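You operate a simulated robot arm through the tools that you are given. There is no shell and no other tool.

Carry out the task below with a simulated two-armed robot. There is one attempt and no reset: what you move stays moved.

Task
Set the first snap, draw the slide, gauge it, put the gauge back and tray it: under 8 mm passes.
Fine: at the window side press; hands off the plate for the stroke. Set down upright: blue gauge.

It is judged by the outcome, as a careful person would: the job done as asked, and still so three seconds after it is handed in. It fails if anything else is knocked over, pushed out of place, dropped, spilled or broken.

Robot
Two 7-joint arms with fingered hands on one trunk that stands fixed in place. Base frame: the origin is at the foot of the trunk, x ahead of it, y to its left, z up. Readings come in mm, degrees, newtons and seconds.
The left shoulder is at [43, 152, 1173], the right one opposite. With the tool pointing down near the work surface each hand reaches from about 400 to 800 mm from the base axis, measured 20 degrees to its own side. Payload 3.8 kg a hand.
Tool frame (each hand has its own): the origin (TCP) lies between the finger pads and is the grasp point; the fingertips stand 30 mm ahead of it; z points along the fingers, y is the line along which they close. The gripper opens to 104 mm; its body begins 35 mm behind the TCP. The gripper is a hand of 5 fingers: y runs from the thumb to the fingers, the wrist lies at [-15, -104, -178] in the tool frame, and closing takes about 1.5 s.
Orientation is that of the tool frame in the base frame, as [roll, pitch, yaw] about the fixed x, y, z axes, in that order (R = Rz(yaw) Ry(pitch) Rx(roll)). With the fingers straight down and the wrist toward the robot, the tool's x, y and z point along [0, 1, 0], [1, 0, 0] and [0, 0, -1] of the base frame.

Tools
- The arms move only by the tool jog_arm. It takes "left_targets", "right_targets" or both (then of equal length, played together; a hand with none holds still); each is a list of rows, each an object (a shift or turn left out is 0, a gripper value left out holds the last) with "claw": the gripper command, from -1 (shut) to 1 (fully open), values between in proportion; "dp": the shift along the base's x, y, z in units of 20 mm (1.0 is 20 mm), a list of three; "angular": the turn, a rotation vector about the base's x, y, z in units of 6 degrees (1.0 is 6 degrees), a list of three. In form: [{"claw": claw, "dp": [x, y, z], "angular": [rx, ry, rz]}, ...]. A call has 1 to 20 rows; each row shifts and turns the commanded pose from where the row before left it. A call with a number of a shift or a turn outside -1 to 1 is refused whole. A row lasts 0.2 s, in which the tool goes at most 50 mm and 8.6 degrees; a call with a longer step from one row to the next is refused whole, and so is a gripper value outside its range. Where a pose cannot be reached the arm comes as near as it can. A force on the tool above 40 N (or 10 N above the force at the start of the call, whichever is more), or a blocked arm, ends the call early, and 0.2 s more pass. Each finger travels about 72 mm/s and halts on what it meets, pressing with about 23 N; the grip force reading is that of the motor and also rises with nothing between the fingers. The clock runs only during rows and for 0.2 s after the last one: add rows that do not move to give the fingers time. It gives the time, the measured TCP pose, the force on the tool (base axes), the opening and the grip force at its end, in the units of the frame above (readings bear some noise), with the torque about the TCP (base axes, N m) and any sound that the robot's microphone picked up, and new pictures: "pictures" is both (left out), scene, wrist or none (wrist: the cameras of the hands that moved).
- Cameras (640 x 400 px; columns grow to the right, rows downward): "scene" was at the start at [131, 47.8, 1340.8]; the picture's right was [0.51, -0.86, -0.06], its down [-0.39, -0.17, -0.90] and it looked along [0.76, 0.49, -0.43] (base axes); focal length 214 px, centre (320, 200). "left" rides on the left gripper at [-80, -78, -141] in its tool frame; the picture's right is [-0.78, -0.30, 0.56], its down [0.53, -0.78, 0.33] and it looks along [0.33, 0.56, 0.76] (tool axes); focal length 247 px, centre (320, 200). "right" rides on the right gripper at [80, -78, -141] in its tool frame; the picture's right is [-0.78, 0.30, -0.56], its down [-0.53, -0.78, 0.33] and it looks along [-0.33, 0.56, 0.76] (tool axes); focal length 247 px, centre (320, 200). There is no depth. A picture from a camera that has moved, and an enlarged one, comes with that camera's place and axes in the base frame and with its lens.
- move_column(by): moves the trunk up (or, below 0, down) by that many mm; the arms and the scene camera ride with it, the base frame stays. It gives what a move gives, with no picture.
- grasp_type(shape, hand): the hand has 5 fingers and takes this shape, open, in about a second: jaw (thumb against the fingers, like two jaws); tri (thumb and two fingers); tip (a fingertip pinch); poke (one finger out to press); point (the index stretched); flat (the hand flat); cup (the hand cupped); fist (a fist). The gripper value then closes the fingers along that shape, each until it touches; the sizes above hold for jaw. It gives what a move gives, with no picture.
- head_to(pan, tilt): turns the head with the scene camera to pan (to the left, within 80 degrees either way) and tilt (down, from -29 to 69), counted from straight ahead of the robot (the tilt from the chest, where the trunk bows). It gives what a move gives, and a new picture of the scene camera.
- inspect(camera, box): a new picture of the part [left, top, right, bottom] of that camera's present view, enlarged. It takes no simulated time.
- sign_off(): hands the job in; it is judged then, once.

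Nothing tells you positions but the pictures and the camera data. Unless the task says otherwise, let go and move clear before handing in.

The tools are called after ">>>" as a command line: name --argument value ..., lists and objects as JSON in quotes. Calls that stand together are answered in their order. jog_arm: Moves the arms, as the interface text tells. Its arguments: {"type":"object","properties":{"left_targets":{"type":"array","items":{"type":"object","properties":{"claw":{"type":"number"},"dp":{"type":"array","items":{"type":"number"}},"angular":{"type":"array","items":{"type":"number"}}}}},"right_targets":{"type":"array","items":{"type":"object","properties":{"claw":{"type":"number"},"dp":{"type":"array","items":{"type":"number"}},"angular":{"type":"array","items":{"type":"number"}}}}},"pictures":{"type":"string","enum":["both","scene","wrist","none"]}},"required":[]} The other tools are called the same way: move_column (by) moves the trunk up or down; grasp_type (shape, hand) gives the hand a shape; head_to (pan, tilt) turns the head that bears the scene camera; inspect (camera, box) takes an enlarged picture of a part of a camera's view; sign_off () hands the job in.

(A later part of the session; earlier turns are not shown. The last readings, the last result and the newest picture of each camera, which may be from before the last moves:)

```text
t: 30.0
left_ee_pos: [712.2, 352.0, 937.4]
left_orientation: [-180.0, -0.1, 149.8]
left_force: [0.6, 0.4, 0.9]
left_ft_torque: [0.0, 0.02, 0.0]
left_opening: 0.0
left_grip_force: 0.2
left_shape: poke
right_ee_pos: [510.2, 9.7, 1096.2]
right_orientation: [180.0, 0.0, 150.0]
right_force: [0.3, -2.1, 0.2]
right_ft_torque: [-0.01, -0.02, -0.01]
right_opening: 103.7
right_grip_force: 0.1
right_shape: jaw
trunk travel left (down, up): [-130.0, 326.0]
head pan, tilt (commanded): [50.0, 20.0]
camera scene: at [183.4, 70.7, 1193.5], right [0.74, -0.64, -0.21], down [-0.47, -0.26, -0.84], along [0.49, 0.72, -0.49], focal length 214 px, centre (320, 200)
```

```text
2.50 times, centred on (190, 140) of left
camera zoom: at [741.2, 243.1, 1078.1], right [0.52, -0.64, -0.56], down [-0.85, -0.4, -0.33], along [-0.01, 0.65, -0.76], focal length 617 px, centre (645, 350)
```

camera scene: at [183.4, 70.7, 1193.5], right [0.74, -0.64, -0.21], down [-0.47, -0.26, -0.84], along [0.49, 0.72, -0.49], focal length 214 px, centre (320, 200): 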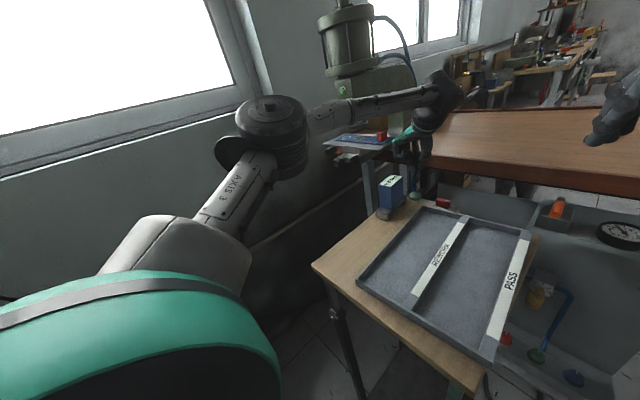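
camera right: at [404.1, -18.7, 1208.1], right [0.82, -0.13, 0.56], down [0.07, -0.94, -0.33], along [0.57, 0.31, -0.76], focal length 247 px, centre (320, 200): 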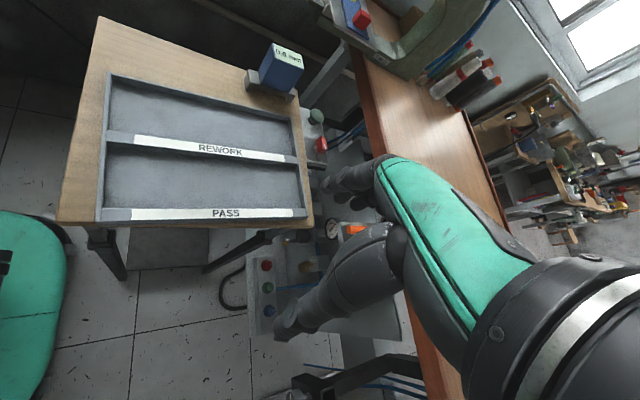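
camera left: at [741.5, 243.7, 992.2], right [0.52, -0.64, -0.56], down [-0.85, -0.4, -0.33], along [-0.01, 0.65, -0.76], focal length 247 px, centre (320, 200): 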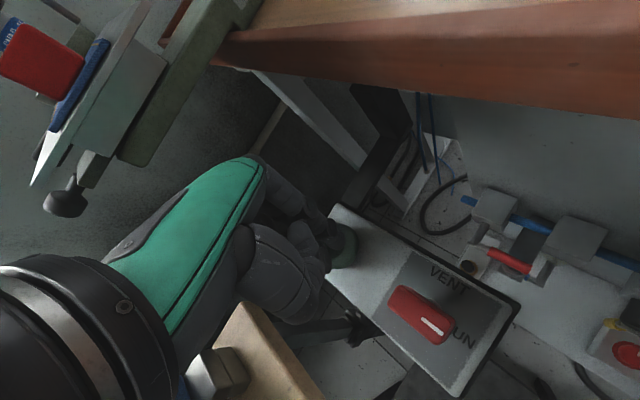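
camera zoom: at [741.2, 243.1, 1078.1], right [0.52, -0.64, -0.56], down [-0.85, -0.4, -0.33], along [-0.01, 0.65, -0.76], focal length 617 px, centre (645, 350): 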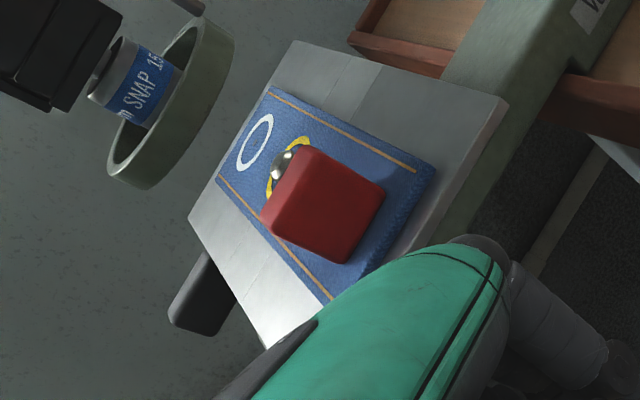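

>>> inspect --camera "scene" --box '[345, 125, 395, 155]'

>>> inspect --camera "left" --box '[150, 95, 230, 145]'

```text
12.80 times, centred on (370, 140) of scene
camera zoom: at [183.4, 70.7, 1193.5], right [0.74, -0.64, -0.21], down [-0.47, -0.26, -0.84], along [0.49, 0.72, -0.49], focal length 2745 px, centre (-320, 968)
```

zoom: 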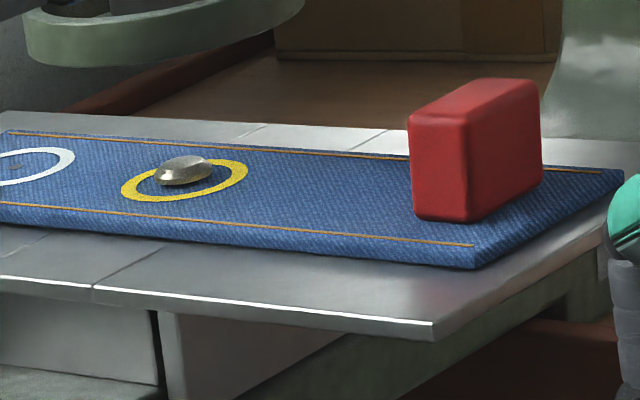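

```text
8.00 times, centred on (190, 120) of left
camera zoom: at [741.2, 243.1, 1078.1], right [0.52, -0.64, -0.56], down [-0.85, -0.4, -0.33], along [-0.01, 0.65, -0.76], focal length 1976 px, centre (1360, 840)
```

zoom: 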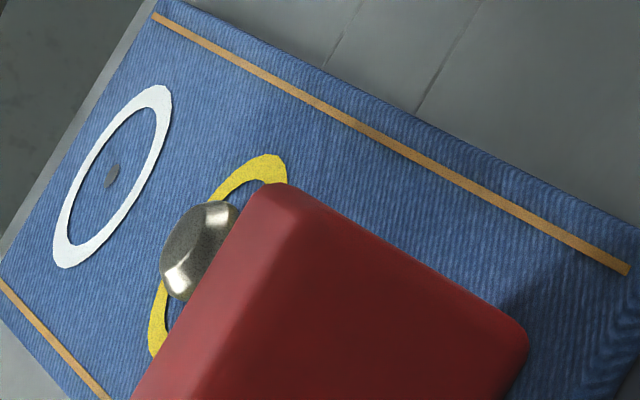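

I'll go back to the earlier vantage point with the left hand to compare the snap before and after.

>>> jog_arm --left_targets '[{"dp": [-0.555, -0.211, 0.965]}, {"dp": [-0.555, -0.211, 0.965]}, {"dp": [-0.555, -0.211, 0.965]}, {"dp": [-0.555, -0.211, 0.965]}, {"dp": [-0.555, -0.211, 0.965]}, {"dp": [-0.555, -0.211, 0.965]}, {"dp": [-0.555, -0.211, 0.965]}, {"dp": [-0.555, -0.211, 0.965]}, {"dp": [-0.555, -0.211, 0.965]}, {"dp": [-0.555, -0.211, 0.965]}]'

>>> inspect --camera "left" --box '[255, 85, 385, 185]'

>>> inspect --camera "left" --box '[280, 105, 340, 150]'

>>> inspect --camera "left" --box '[400, 180, 520, 260]'

```text
t: 32.2
left_ee_pos: [600.9, 310.0, 1130.8]
left_orientation: [-179.9, -0.1, 149.9]
left_force: [1.2, -0.1, -0.4]
left_ft_torque: [0.01, 0.01, -0.03]
left_opening: 0.0
left_grip_force: 0.1
left_shape: poke
right_ee_pos: [511.6, 10.5, 1096.0]
right_orientation: [179.9, 0.0, 150.0]
right_force: [0.1, 0.3, -0.4]
right_ft_torque: [-0.02, -0.02, 0.03]
right_opening: 103.7
right_grip_force: 0.0
right_shape: jaw
trunk travel left (down, up): [-130.0, 326.0]
head pan, tilt (commanded): [50.0, 20.0]
camera scene: at [183.0, 70.6, 1193.6], right [0.74, -0.64, -0.21], down [-0.47, -0.26, -0.84], along [0.49, 0.72, -0.49], focal length 214 px, centre (320, 200)
camera left: at [630.4, 201.5, 1271.6], right [0.52, -0.64, -0.56], down [-0.85, -0.4, -0.33], along [-0.01, 0.65, -0.76], focal length 247 px, centre (320, 200)
```

scene: 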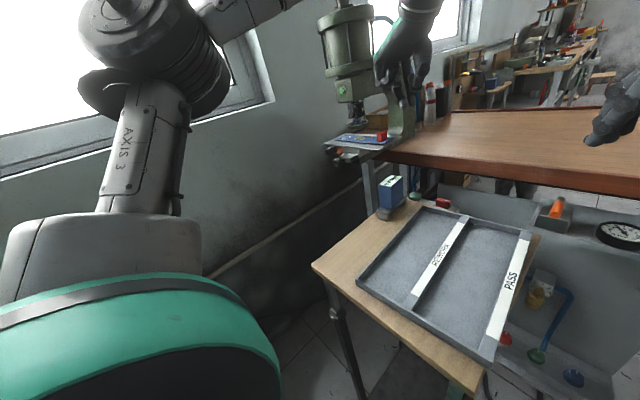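
left: 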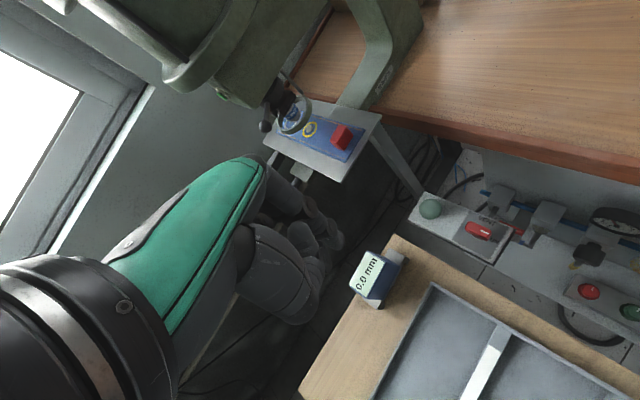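

```text
4.00 times, centred on (320, 135) of left
camera zoom: at [630.4, 201.5, 1271.6], right [0.52, -0.64, -0.56], down [-0.85, -0.4, -0.33], along [-0.01, 0.65, -0.76], focal length 988 px, centre (320, 460)
```

zoom: 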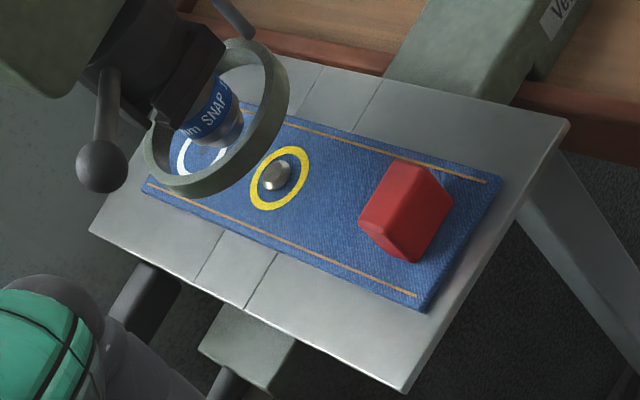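

```text
8.89 times, centred on (310, 128) of left
camera zoom: at [630.4, 201.5, 1271.6], right [0.52, -0.64, -0.56], down [-0.85, -0.4, -0.33], along [-0.01, 0.65, -0.76], focal length 2195 px, centre (409, 844)
```

zoom: 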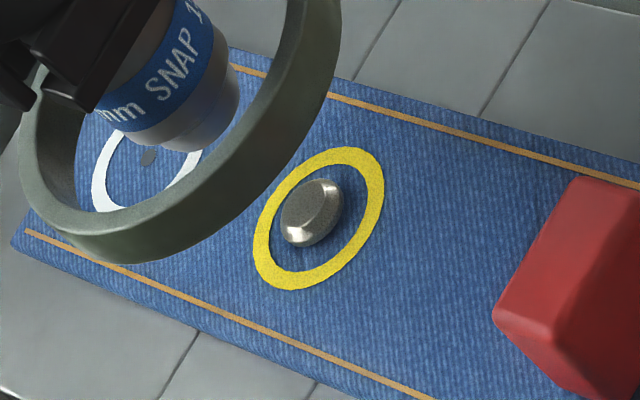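

```text
5.00 times, centred on (460, 220) of left
camera zoom: at [630.4, 201.5, 1271.6], right [0.52, -0.64, -0.56], down [-0.85, -0.4, -0.33], along [-0.01, 0.65, -0.76], focal length 1235 px, centre (-380, 100)
```

zoom: 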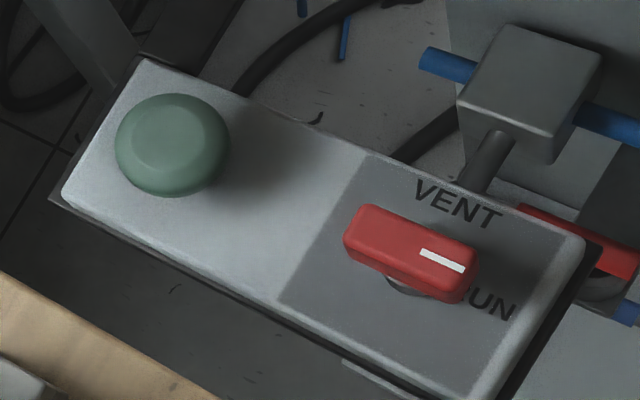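

The snap looks lower and level now, centred in the yellow ring. I'll reproduce an earlier scene view exactly to be sure.

>>> move_column --by -30

>>> head_to --pan 38 --tilt 15

>>> inspect --camera "scene" --box '[262, 125, 342, 175]'

>>> inspect --camera "scene" --box '[280, 132, 320, 157]'

```text
t: 33.0
left_ee_pos: [599.7, 310.9, 1101.3]
left_orientation: [179.9, 0.0, 149.9]
left_force: [-0.2, -0.1, 1.0]
left_ft_torque: [0.01, -0.03, 0.01]
left_opening: 0.4
left_grip_force: 0.1
left_shape: poke
right_ee_pos: [509.7, 10.1, 1066.7]
right_orientation: [180.0, 0.2, 150.1]
right_force: [-0.7, -0.5, 1.5]
right_ft_torque: [0.01, -0.03, 0.01]
right_opening: 103.7
right_grip_force: 0.1
right_shape: jaw
trunk travel left (down, up): [-100.0, 356.0]
head pan, tilt (commanded): [50.0, 20.0]
```

```text
t: 33.7
left_ee_pos: [600.8, 309.6, 1098.7]
left_orientation: [180.0, -0.1, 150.0]
left_force: [0.4, -0.1, -0.5]
left_ft_torque: [0.02, 0.03, -0.01]
left_opening: 0.0
left_grip_force: 0.1
left_shape: poke
right_ee_pos: [510.7, 10.6, 1066.2]
right_orientation: [-179.8, 0.0, 150.0]
right_force: [0.7, -1.2, -0.5]
right_ft_torque: [-0.02, 0.0, 0.02]
right_opening: 104.0
right_grip_force: 0.1
right_shape: jaw
trunk travel left (down, up): [-100.0, 356.0]
head pan, tilt (commanded): [38.0, 15.0]
camera scene: at [221.1, 57.1, 1154.4], right [0.58, -0.79, -0.2], down [-0.51, -0.16, -0.85], along [0.64, 0.6, -0.49], focal length 214 px, centre (320, 200)
```

scene: 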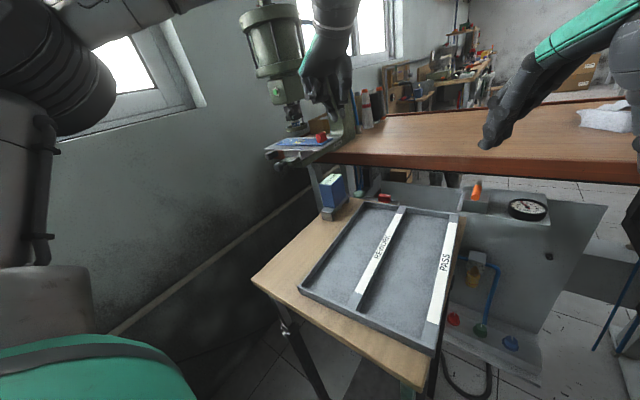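

```text
8.00 times, centred on (302, 150) of scene
camera zoom: at [221.1, 57.1, 1154.4], right [0.58, -0.79, -0.2], down [-0.51, -0.16, -0.85], along [0.64, 0.6, -0.49], focal length 1716 px, centre (464, 600)
```

zoom: 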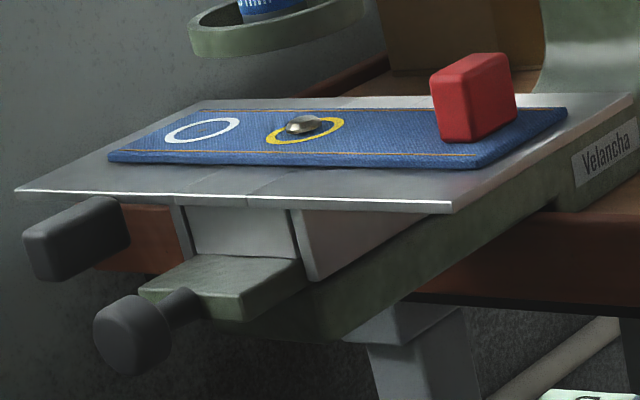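

```text
16.00 times, centred on (300, 144) of scene
camera zoom: at [221.1, 57.1, 1154.4], right [0.58, -0.79, -0.2], down [-0.51, -0.16, -0.85], along [0.64, 0.6, -0.49], focal length 3432 px, centre (640, 1088)
```

zoom: 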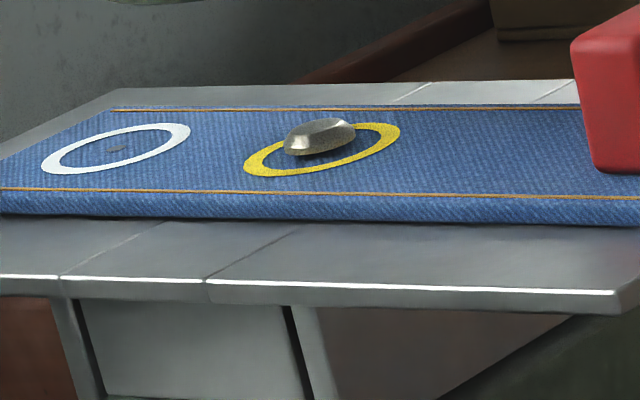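

Comparing the views, the snap cap now sits lower and flat on the cloth, so the stroke did set it. Next is drawing the slide; I'll look closely at its dark handle.

>>> inspect --camera "scene" --box '[258, 144, 298, 174]'

>>> inspect --camera "left" --box '[230, 110, 310, 190]'

>>> grasp_type --hand "left" --shape "jaw"

```text
13.33 times, centred on (278, 159) of scene
camera zoom: at [221.1, 57.1, 1154.4], right [0.58, -0.79, -0.2], down [-0.51, -0.16, -0.85], along [0.64, 0.6, -0.49], focal length 2860 px, centre (880, 747)
```

zoom: 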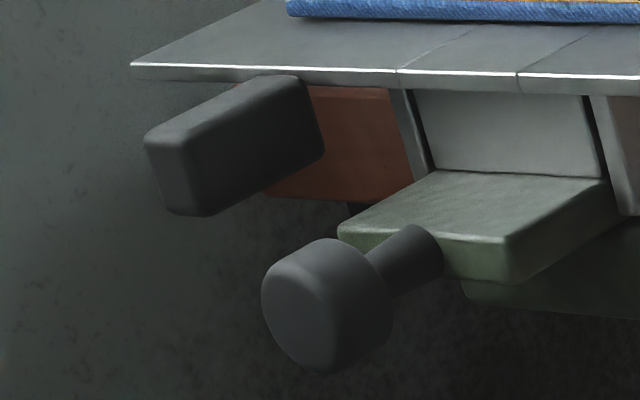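

```text
5.00 times, centred on (270, 150) of left
camera zoom: at [630.6, 201.6, 1240.6], right [0.52, -0.64, -0.56], down [-0.85, -0.4, -0.33], along [-0.01, 0.65, -0.76], focal length 1235 px, centre (570, 450)
```

zoom: 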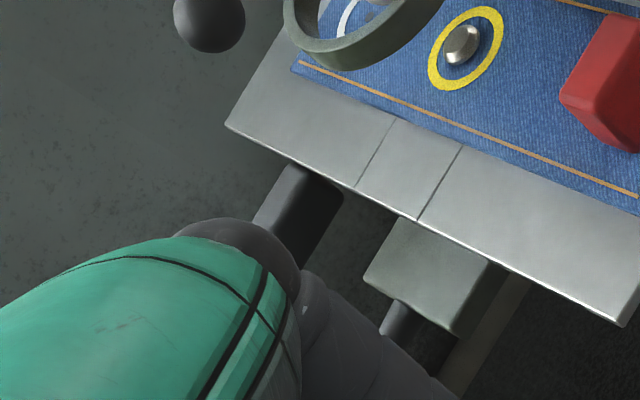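

```text
t: 34.6
left_ee_pos: [601.6, 310.5, 1098.7]
left_orientation: [180.0, -0.1, 149.9]
left_force: [-0.4, -1.3, 0.6]
left_ft_torque: [-0.01, 0.04, 0.0]
left_opening: 104.1
left_grip_force: 0.0
left_shape: jaw
right_ee_pos: [511.0, 10.5, 1066.5]
right_orientation: [-179.8, 0.0, 150.1]
right_force: [-0.1, 0.0, 0.6]
right_ft_torque: [-0.01, 0.02, 0.02]
right_opening: 103.8
right_grip_force: 0.0
right_shape: jaw
trunk travel left (down, up): [-100.0, 356.0]
head pan, tilt (commanded): [38.0, 15.0]
```

The handle is roughly 45 × 38 × 21 mm around [643, 612, 958]. I'll move the left hand to open space left of the table and turn it to point forward, palm down, to grip the handle from the front (fingers above, thumb below).

>>> jog_arm --left_targets '[{"dp": [-0.55, 0.954, 0], "angular": [0, 0, -0.606]}, {"dp": [-0.55, 0.954, 0], "angular": [0, 0, -0.606]}, {"dp": [-0.55, 0.954, 0], "angular": [0, 0, -0.606]}, {"dp": [-0.55, 0.954, 0], "angular": [0, 0, -0.606]}, {"dp": [-0.55, 0.954, 0], "angular": [0, 0, -0.606]}, {"dp": [-0.55, 0.954, 0], "angular": [0, 0, -0.606]}, {"dp": [-0.55, 0.954, 0], "angular": [0, 0, -0.606]}, {"dp": [-0.55, 0.954, 0], "angular": [0, 0, -0.606]}, {"dp": [-0.55, 0.954, 0], "angular": [0, 0, -0.606]}, {"dp": [-0.55, 0.954, 0], "angular": [0, 0, -0.606]}, {"dp": [-0.55, 0.954, 0], "angular": [0, 0, -0.606]}]'

>>> head_to --pan 50 --tilt 10

```text
t: 37.0
left_ee_pos: [480.3, 521.7, 1098.5]
left_orientation: [-180.0, 0.0, 109.7]
left_force: [0.4, -0.2, -0.3]
left_ft_torque: [-0.03, -0.02, -0.02]
left_opening: 104.0
left_grip_force: 0.1
left_shape: jaw
right_ee_pos: [511.9, 11.8, 1066.7]
right_orientation: [-179.9, 0.0, 150.0]
right_force: [0.8, 0.0, -0.5]
right_ft_torque: [0.0, -0.04, -0.04]
right_opening: 103.9
right_grip_force: 0.0
right_shape: jaw
trunk travel left (down, up): [-100.0, 356.0]
head pan, tilt (commanded): [38.0, 15.0]
camera scene: at [221.0, 57.7, 1154.4], right [0.58, -0.79, -0.2], down [-0.51, -0.16, -0.85], along [0.64, 0.59, -0.49], focal length 214 px, centre (320, 200)
camera left: at [432.4, 418.8, 1240.4], right [-0.02, -0.83, -0.56], down [-0.91, 0.24, -0.33], along [0.41, 0.5, -0.76], focal length 247 px, centre (320, 200)
```

scene: 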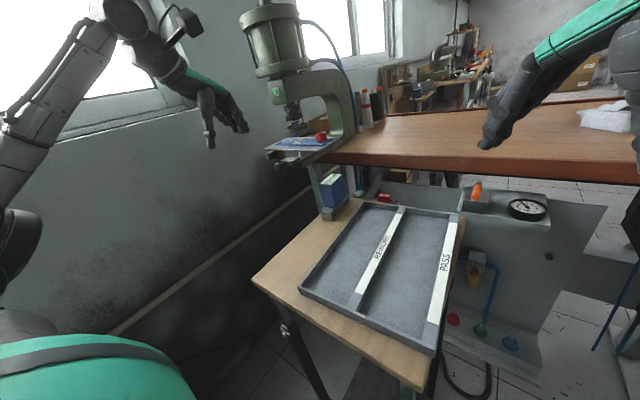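
left: 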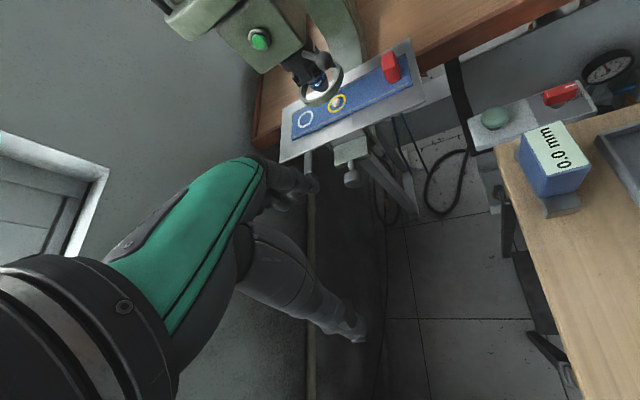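

```text
t: 37.8
left_ee_pos: [479.5, 522.6, 1098.7]
left_orientation: [-179.9, -0.1, 109.9]
left_force: [-0.5, -0.6, 0.0]
left_ft_torque: [0.0, -0.01, -0.02]
left_opening: 103.8
left_grip_force: 0.0
left_shape: jaw
right_ee_pos: [511.1, 10.3, 1066.1]
right_orientation: [-179.9, 0.0, 150.0]
right_force: [-0.1, -0.1, 0.3]
right_ft_torque: [-0.02, 0.03, 0.01]
right_opening: 103.5
right_grip_force: 0.0
right_shape: jaw
trunk travel left (down, up): [-100.0, 356.0]
head pan, tilt (commanded): [50.0, 10.0]
camera scene: at [210.8, 70.8, 1166.5], right [0.72, -0.64, -0.25], down [-0.43, -0.13, -0.9], along [0.54, 0.75, -0.37], focal length 214 px, centre (320, 200)
```

scene: 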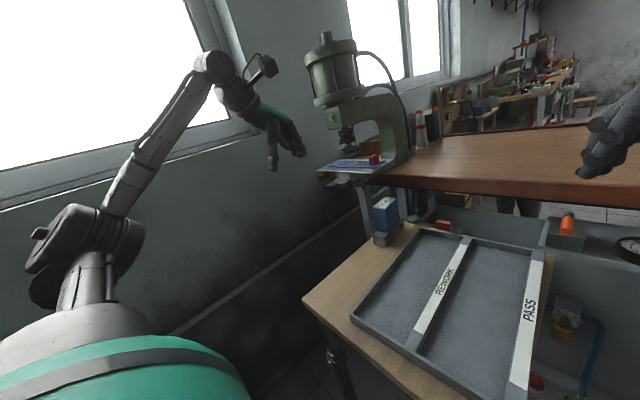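

>>> inspect --camera "left" --box '[270, 80, 430, 200]'

>>> inspect --camera "left" --box '[310, 80, 360, 120]'

```text
3.33 times, centred on (350, 140) of left
camera zoom: at [433.0, 417.7, 1240.6], right [-0.01, -0.83, -0.56], down [-0.91, 0.24, -0.33], along [0.41, 0.5, -0.76], focal length 823 px, centre (220, 400)
```

zoom: 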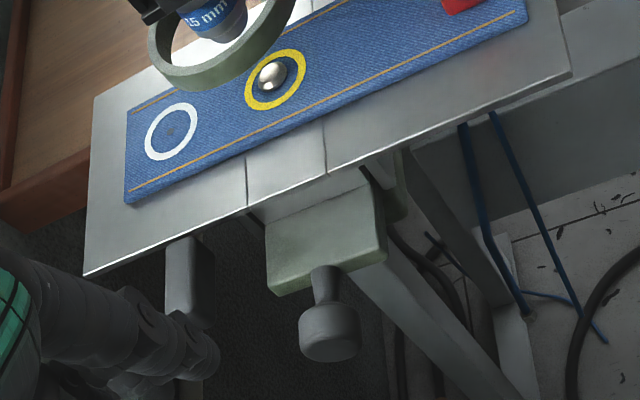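

```text
10.00 times, centred on (335, 100) of left
camera zoom: at [433.0, 417.7, 1240.6], right [-0.01, -0.83, -0.56], down [-0.91, 0.24, -0.33], along [0.41, 0.5, -0.76], focal length 2470 px, centre (170, 1200)
```

zoom: 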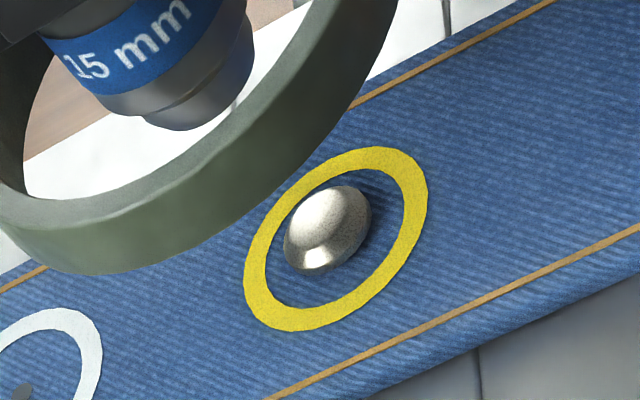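

The handle is slimmer than thought: x 628–667, y 609–627, z 949–968; the screw knob beside it is at about [623, 559, 930]. I'll now rotate the left hand to point forward, palm down.

>>> jog_arm --left_targets '[{"dp": [0, 1, 0], "angular": [0, 0, -0.833]}, {"dp": [0, 1, 0], "angular": [0, 0, -0.833]}, {"dp": [0, 1, 0], "angular": [0, 0, -0.833]}, {"dp": [0, 1, 0], "angular": [0, 0, -0.833]}, {"dp": [0, 0.95, 0], "angular": [0, -1, 0]}, {"dp": [0.1, 0, -0.25], "angular": [0, -1, 0]}, {"dp": [0.1, 0, -0.25], "angular": [0, -1, 0]}, {"dp": [0.1, 0, -0.25], "angular": [0, -1, 0]}, {"dp": [0.1, 0, -0.25], "angular": [0, -1, 0]}, {"dp": [0.1, 0, -0.25], "angular": [0, -1, 0]}, {"dp": [0.1, 0, -0.25], "angular": [0, -1, 0]}, {"dp": [0.1, 0, -0.25], "angular": [0, -1, 0]}]'

```text
t: 40.4
left_ee_pos: [494.1, 620.1, 1064.0]
left_orientation: [131.9, -0.1, 90.0]
left_force: [-0.6, -0.2, 1.2]
left_ft_torque: [0.0, -0.02, -0.01]
left_opening: 104.0
left_grip_force: 0.0
left_shape: jaw
right_ee_pos: [511.8, 10.9, 1066.6]
right_orientation: [-179.9, 0.0, 150.0]
right_force: [0.3, 0.4, -0.7]
right_ft_torque: [0.03, 0.0, -0.01]
right_opening: 103.7
right_grip_force: 0.1
right_shape: jaw
trunk travel left (down, up): [-100.0, 356.0]
head pan, tilt (commanded): [50.0, 10.0]
camera scene: at [211.0, 71.0, 1166.5], right [0.72, -0.64, -0.25], down [-0.43, -0.13, -0.9], along [0.54, 0.75, -0.37], focal length 214 px, centre (320, 200)
camera left: at [336.5, 538.5, 1100.7], right [0.22, -0.77, -0.59], down [-0.27, 0.54, -0.8], along [0.94, 0.34, -0.09], focal length 247 px, centre (320, 200)
```

scene: 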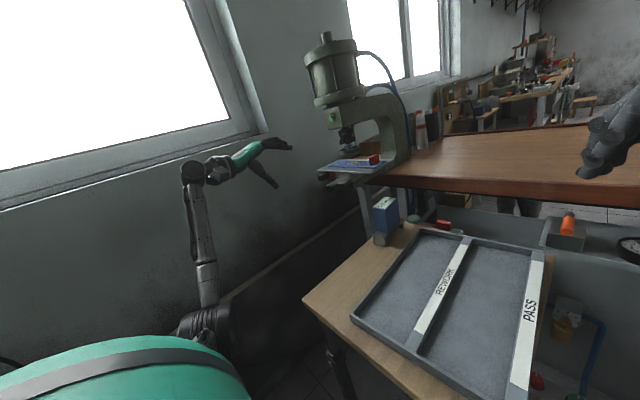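
left: 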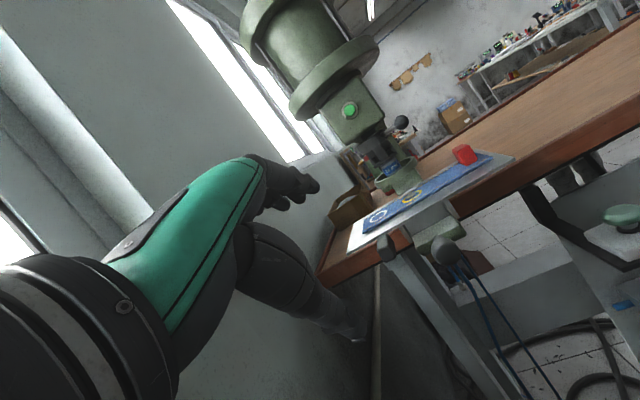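

>>> jog_arm --left_targets '[{"dp": [0.2, 0, -0.3], "angular": [0, -1, 0]}, {"dp": [0.2, 0, -0.3], "angular": [0, -1, 0]}, {"dp": [0.2, 0, -0.3], "angular": [0, -1, 0]}, {"dp": [0.2, 0, -0.3], "angular": [0, -1, 0]}, {"dp": [0.2, 0, -0.3], "angular": [0, -1, 0]}, {"dp": [0.2, 0, -0.3], "angular": [0, -1, 0]}, {"dp": [0.2, 0, -0.3], "angular": [0, -1, 0]}]'

>>> inspect --camera "scene" --box '[220, 100, 380, 220]'

```text
t: 42.0
left_ee_pos: [521.3, 619.5, 1023.1]
left_orientation: [89.9, -0.1, 90.1]
left_force: [0.1, -0.1, 0.6]
left_ft_torque: [-0.01, 0.03, 0.0]
left_opening: 103.9
left_grip_force: 0.0
left_shape: jaw
right_ee_pos: [512.4, 10.2, 1065.9]
right_orientation: [-179.9, -0.1, 149.9]
right_force: [1.2, 1.1, -0.6]
right_ft_torque: [-0.02, -0.02, 0.01]
right_opening: 103.7
right_grip_force: 0.0
right_shape: jaw
trunk travel left (down, up): [-100.0, 356.0]
head pan, tilt (commanded): [50.0, 10.0]
camera scene: at [211.3, 70.8, 1166.5], right [0.72, -0.64, -0.25], down [-0.43, -0.13, -0.9], along [0.54, 0.75, -0.37], focal length 214 px, centre (320, 200)
camera left: at [380.7, 538.0, 944.6], right [0.56, -0.77, -0.3], down [0.33, 0.54, -0.78], along [0.76, 0.34, 0.56], focal length 247 px, centre (320, 200)
```

scene: 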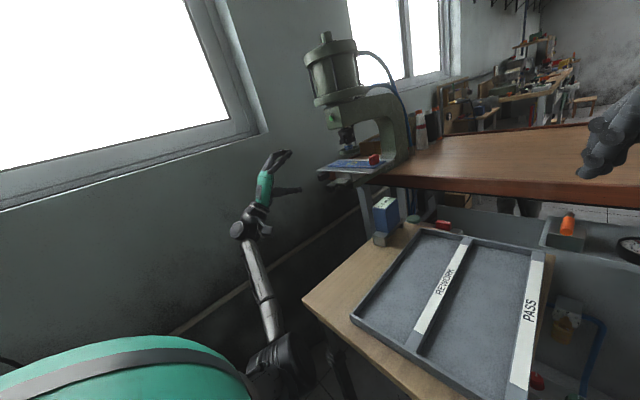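
left: 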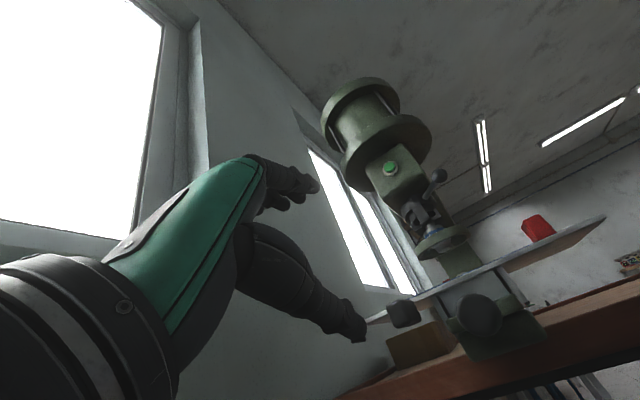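

```text
3.33 times, centred on (300, 160) of scene
camera zoom: at [211.3, 70.8, 1166.5], right [0.72, -0.64, -0.25], down [-0.43, -0.13, -0.9], along [0.54, 0.75, -0.37], focal length 715 px, centre (387, 333)
```

zoom: 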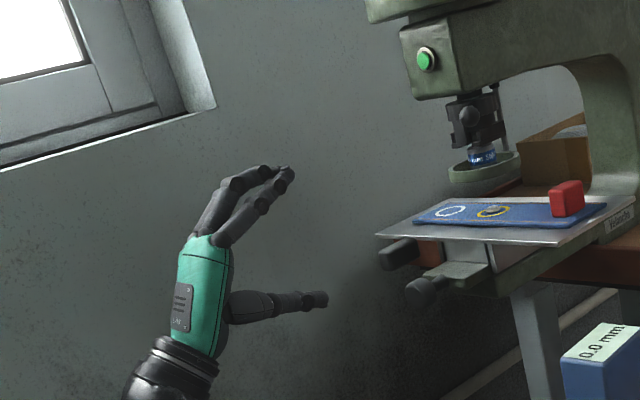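

>>> jog_arm --left_targets '[{"dp": [0.5, 0.03, -1]}, {"dp": [0.5, 0.03, -1]}, {"dp": [0.5, 0.03, -1]}, {"dp": [0.5, 0, -0.25]}]'

>>> inspect --camera "scene" --box '[260, 120, 380, 210]'

>>> inspect --camera "left" --box '[280, 160, 600, 360]'

```text
t: 43.0
left_ee_pos: [562.2, 620.8, 957.4]
left_orientation: [90.0, -0.2, 90.2]
left_force: [0.0, 0.5, 0.4]
left_ft_torque: [-0.02, 0.0, 0.01]
left_opening: 104.0
left_grip_force: 0.0
left_shape: jaw
right_ee_pos: [511.9, 10.9, 1065.6]
right_orientation: [-179.9, 0.0, 150.1]
right_force: [-0.6, -0.3, 0.8]
right_ft_torque: [-0.03, 0.01, 0.0]
right_opening: 103.7
right_grip_force: 0.0
right_shape: jaw
trunk travel left (down, up): [-100.0, 356.0]
head pan, tilt (commanded): [50.0, 10.0]
camera scene: at [210.9, 70.8, 1166.6], right [0.72, -0.64, -0.25], down [-0.43, -0.13, -0.9], along [0.54, 0.75, -0.37], focal length 214 px, centre (320, 200)
camera left: at [419.9, 539.2, 879.3], right [0.56, -0.77, -0.3], down [0.33, 0.54, -0.78], along [0.76, 0.33, 0.56], focal length 247 px, centre (320, 200)
```

scene: 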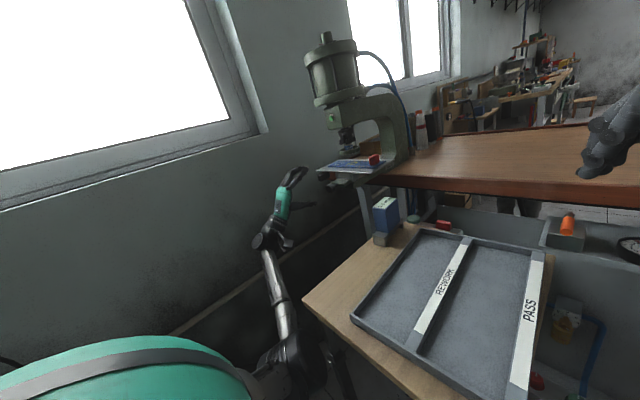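
left: 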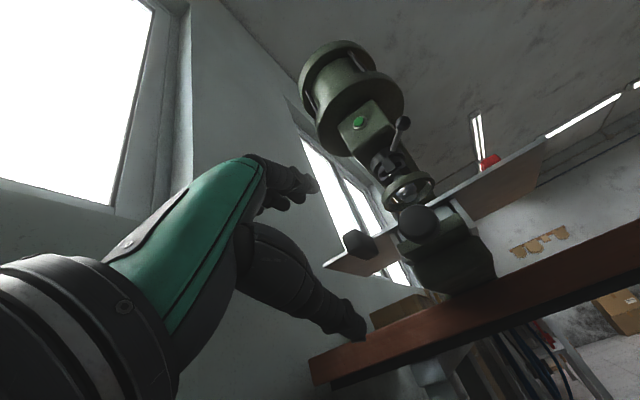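

```text
4.44 times, centred on (320, 165) of scene
camera zoom: at [210.9, 70.8, 1166.6], right [0.72, -0.64, -0.25], down [-0.43, -0.13, -0.9], along [0.54, 0.75, -0.37], focal length 953 px, centre (320, 356)
```

zoom: 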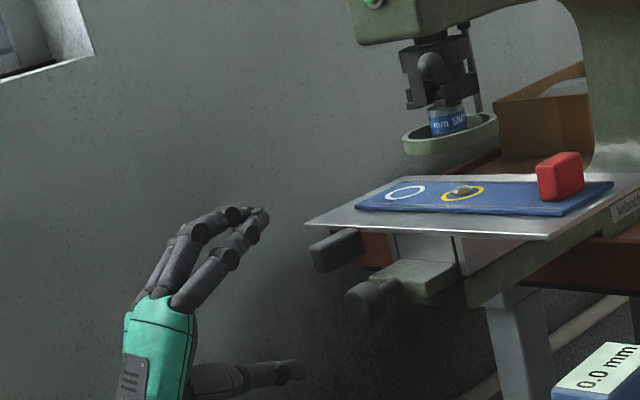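

```text
2.00 times, centred on (440, 260) of left
camera zoom: at [419.9, 539.2, 879.3], right [0.56, -0.77, -0.3], down [0.33, 0.54, -0.78], along [0.76, 0.33, 0.56], focal length 494 px, centre (80, 80)
```

zoom: 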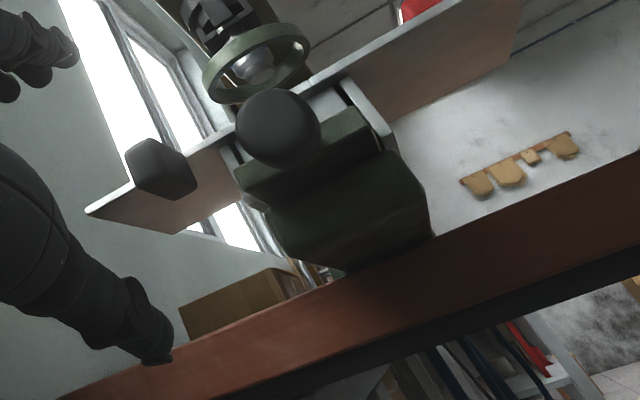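

The handle's near face centre is about [628, 616, 966] from two views. I'll advance so the handle lies between thumb and fingers, tips short of the plate's edge.

>>> jog_arm --left_targets '[{"dp": [0.8, -0.05, 0.1]}, {"dp": [0.8, -0.05, 0.1]}, {"dp": [0.8, -0.05, 0.1]}, {"dp": [0.8, 0, 0.05]}]'

>>> inspect --camera "scene" --box '[280, 130, 370, 200]'

>>> inspect --camera "left" --box '[220, 130, 460, 330]'

```text
t: 44.0
left_ee_pos: [626.0, 618.8, 964.5]
left_orientation: [89.9, -0.1, 90.1]
left_force: [0.2, 0.0, -0.4]
left_ft_torque: [-0.02, -0.02, -0.04]
left_opening: 103.9
left_grip_force: 0.1
left_shape: jaw
right_ee_pos: [509.7, 10.6, 1066.9]
right_orientation: [-179.9, 0.1, 149.9]
right_force: [0.2, 0.8, -0.2]
right_ft_torque: [0.05, 0.03, 0.01]
right_opening: 103.7
right_grip_force: 0.1
right_shape: jaw
trunk travel left (down, up): [-100.0, 356.0]
head pan, tilt (commanded): [50.0, 10.0]
camera scene: at [208.0, 71.9, 1166.8], right [0.73, -0.64, -0.25], down [-0.42, -0.13, -0.9], along [0.54, 0.75, -0.37], focal length 214 px, centre (320, 200)
camera left: at [483.6, 538.0, 886.7], right [0.56, -0.77, -0.3], down [0.33, 0.54, -0.78], along [0.76, 0.34, 0.56], focal length 247 px, centre (320, 200)
```

scene: 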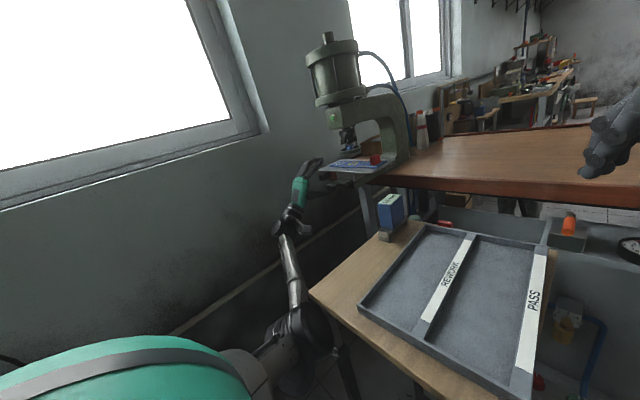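
left: 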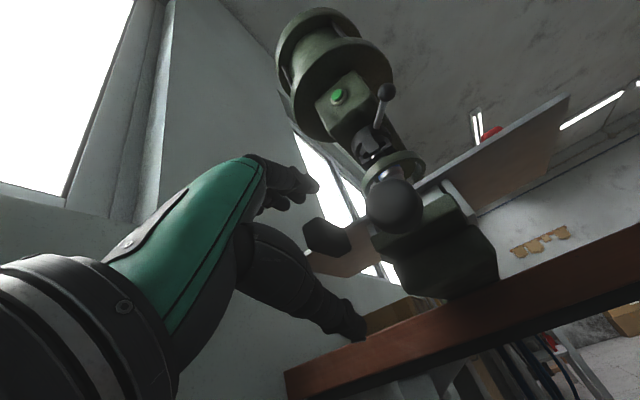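

```text
5.71 times, centred on (325, 165) of scene
camera zoom: at [208.0, 71.9, 1166.8], right [0.73, -0.64, -0.25], down [-0.42, -0.13, -0.9], along [0.54, 0.75, -0.37], focal length 1226 px, centre (291, 400)
```

zoom: 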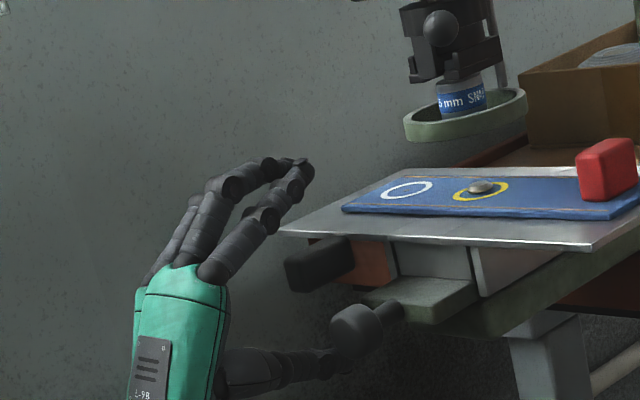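

```text
2.00 times, centred on (340, 230) of left
camera zoom: at [483.6, 538.0, 886.7], right [0.56, -0.77, -0.3], down [0.33, 0.54, -0.78], along [0.76, 0.34, 0.56], focal length 494 px, centre (280, 140)
```

zoom: 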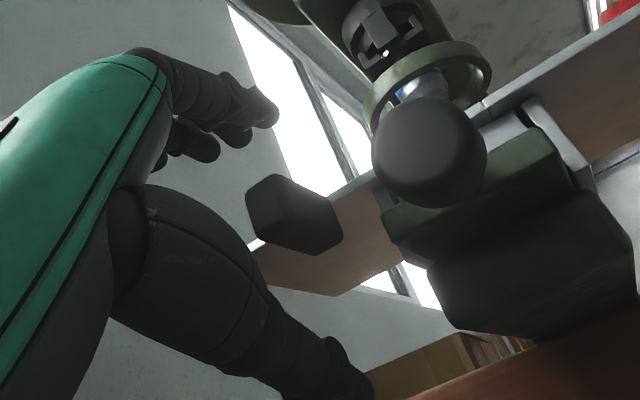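

The handle is between the thumb and fingers now. Closing the hand on it.

>>> jog_arm --left_targets '[{"claw": 0.2}, {"claw": -0.3}, {"claw": -0.8}, {"claw": -1}, {"claw": -1}, {"claw": -1}, {"claw": -1}]'

>>> inspect --camera "scene" --box '[280, 130, 370, 200]'

>>> inspect --camera "left" --box '[220, 130, 460, 330]'

```text
t: 45.6
left_ee_pos: [622.4, 620.3, 965.6]
left_orientation: [89.8, -0.1, 90.2]
left_force: [0.7, -1.3, 0.0]
left_ft_torque: [-0.03, -0.11, 0.0]
left_opening: 6.9
left_grip_force: 23.3
left_shape: jaw
right_ee_pos: [506.5, 12.8, 1067.9]
right_orientation: [-180.0, 0.3, 150.0]
right_force: [0.1, 0.0, 0.3]
right_ft_torque: [0.02, 0.01, -0.03]
right_opening: 103.7
right_grip_force: 0.1
right_shape: jaw
trunk travel left (down, up): [-100.0, 356.0]
head pan, tilt (commanded): [50.0, 10.0]
camera scene: at [206.7, 72.1, 1167.2], right [0.73, -0.64, -0.25], down [-0.42, -0.13, -0.9], along [0.54, 0.75, -0.37], focal length 214 px, centre (320, 200)
camera left: at [481.2, 538.3, 887.7], right [0.56, -0.77, -0.29], down [0.33, 0.54, -0.78], along [0.76, 0.34, 0.56], focal length 247 px, centre (320, 200)
```

scene: 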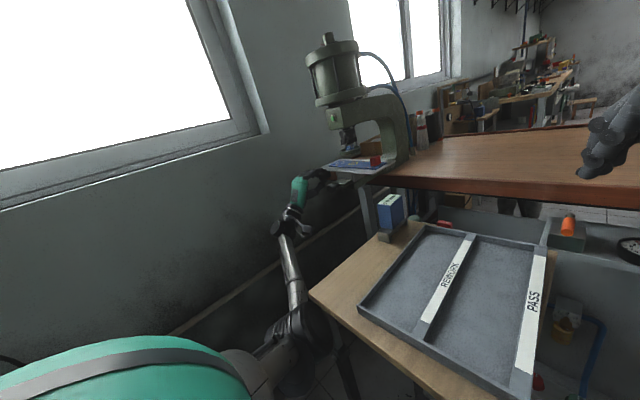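
left: 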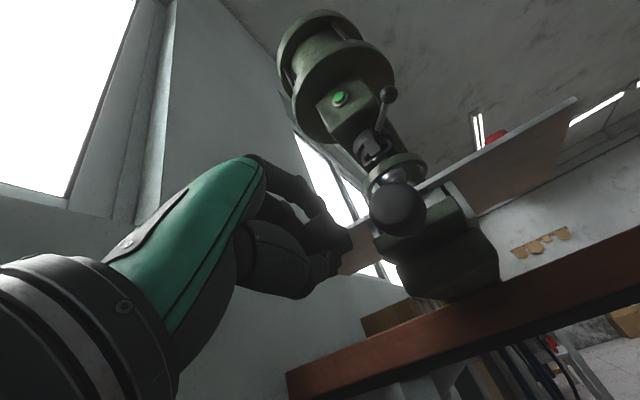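

```text
5.71 times, centred on (325, 165) of scene
camera zoom: at [206.7, 72.1, 1167.2], right [0.73, -0.64, -0.25], down [-0.42, -0.13, -0.9], along [0.54, 0.75, -0.37], focal length 1226 px, centre (291, 400)
```

zoom: 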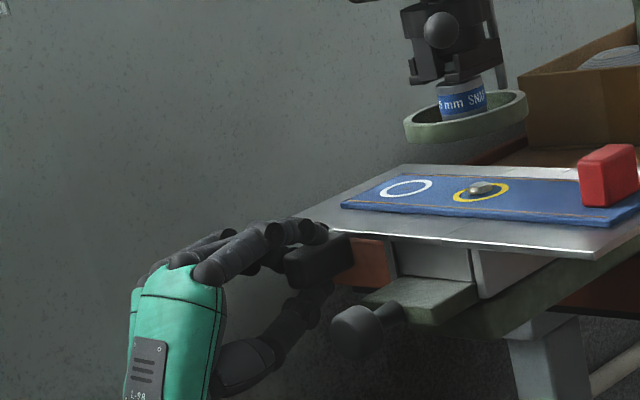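

```text
2.00 times, centred on (340, 230) of left
camera zoom: at [481.2, 538.3, 887.7], right [0.56, -0.77, -0.29], down [0.33, 0.54, -0.78], along [0.76, 0.34, 0.56], focal length 494 px, centre (280, 140)
```

zoom: 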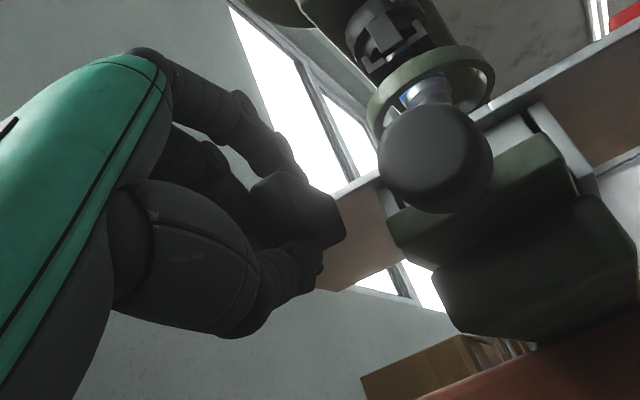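

Grip seems to have the handle. I'll pull gently toward me and watch whether the plate follows.

>>> jog_arm --left_targets '[{"dp": [-0.4, 0, 0], "claw": -1}, {"dp": [-0.4, 0, 0], "claw": -1}, {"dp": [-0.4, 0, 0], "claw": -1}, {"dp": [-0.4, 0, 0], "claw": -1}]'

>>> inspect --camera "scene" --box '[280, 130, 370, 200]'

```text
t: 46.6
left_ee_pos: [592.4, 616.6, 966.8]
left_orientation: [89.7, 0.0, 90.0]
left_force: [1.3, 1.9, -0.5]
left_ft_torque: [-0.12, -0.11, 0.03]
left_opening: 6.9
left_grip_force: 22.9
left_shape: jaw
right_ee_pos: [508.8, 9.2, 1068.4]
right_orientation: [-180.0, 0.0, 149.9]
right_force: [-0.1, -0.1, 0.6]
right_ft_torque: [-0.04, -0.01, 0.01]
right_opening: 103.8
right_grip_force: 0.0
right_shape: jaw
trunk travel left (down, up): [-100.0, 356.0]
head pan, tilt (commanded): [50.0, 10.0]
camera scene: at [208.5, 69.5, 1167.2], right [0.72, -0.64, -0.25], down [-0.42, -0.13, -0.9], along [0.55, 0.75, -0.37], focal length 214 px, centre (320, 200)
camera left: at [450.8, 535.3, 888.4], right [0.56, -0.78, -0.29], down [0.34, 0.54, -0.78], along [0.76, 0.33, 0.56], focal length 247 px, centre (320, 200)
```

scene: 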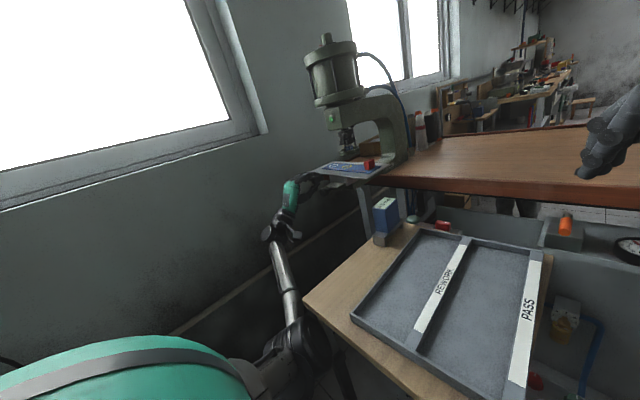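
left: 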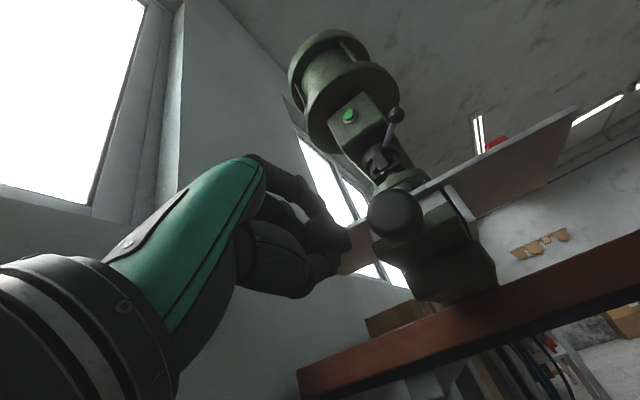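

```text
5.71 times, centred on (325, 165) of scene
camera zoom: at [208.5, 69.5, 1167.2], right [0.72, -0.64, -0.25], down [-0.42, -0.13, -0.9], along [0.55, 0.75, -0.37], focal length 1226 px, centre (291, 400)
```

zoom: 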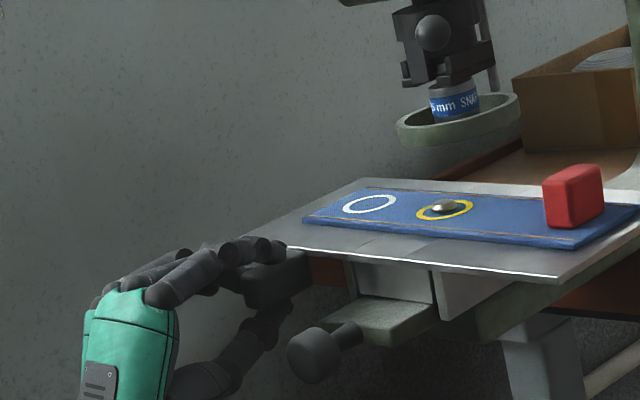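

The slide follows the hand. I'll keep drawing it slowly until it reaches its stop.

>>> jog_arm --left_targets '[{"dp": [-0.4, 0, 0], "claw": -1}, {"dp": [-0.4, 0, 0], "claw": -1}, {"dp": [-0.4, 0, 0], "claw": -1}, {"dp": [-0.4, 0, 0], "claw": -1}, {"dp": [-0.4, 0, 0], "claw": -1}, {"dp": [-0.4, 0, 0], "claw": -1}, {"dp": [-0.4, 0, 0], "claw": -1}]'

>>> inspect --camera "scene" --box '[280, 130, 400, 220]'

```text
t: 48.2
left_ee_pos: [538.5, 618.8, 964.4]
left_orientation: [90.0, -0.1, 90.1]
left_force: [1.2, -1.0, -1.6]
left_ft_torque: [-0.04, -0.06, 0.0]
left_opening: 7.2
left_grip_force: 23.0
left_shape: jaw
right_ee_pos: [511.0, 9.6, 1066.4]
right_orientation: [-180.0, 0.1, 150.0]
right_force: [-0.6, 0.5, 0.2]
right_ft_torque: [-0.02, 0.0, 0.03]
right_opening: 103.7
right_grip_force: 0.0
right_shape: jaw
trunk travel left (down, up): [-100.0, 356.0]
head pan, tilt (commanded): [50.0, 10.0]
camera scene: at [210.8, 70.9, 1166.6], right [0.72, -0.64, -0.25], down [-0.43, -0.13, -0.9], along [0.54, 0.75, -0.37], focal length 214 px, centre (320, 200)
camera left: at [396.0, 536.9, 886.9], right [0.56, -0.77, -0.3], down [0.33, 0.54, -0.78], along [0.76, 0.33, 0.56], focal length 247 px, centre (320, 200)
```

scene: 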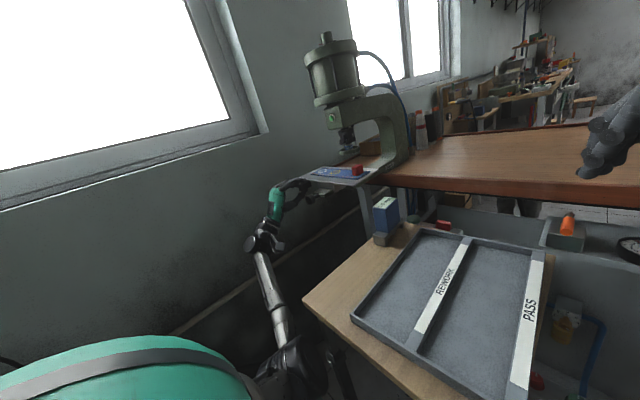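
left: 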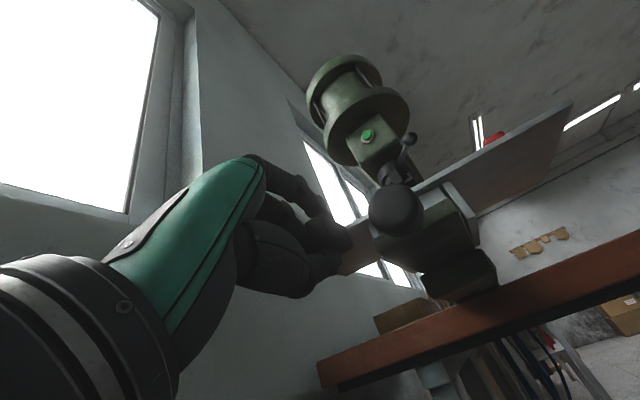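

```text
4.44 times, centred on (340, 175) of scene
camera zoom: at [210.8, 70.9, 1166.6], right [0.72, -0.64, -0.25], down [-0.43, -0.13, -0.9], along [0.54, 0.75, -0.37], focal length 953 px, centre (231, 311)
```

zoom: 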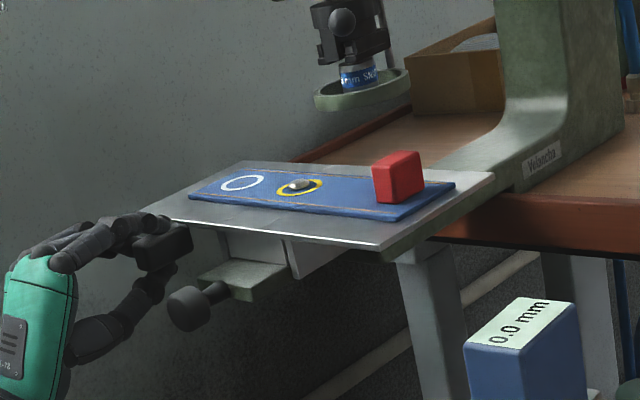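

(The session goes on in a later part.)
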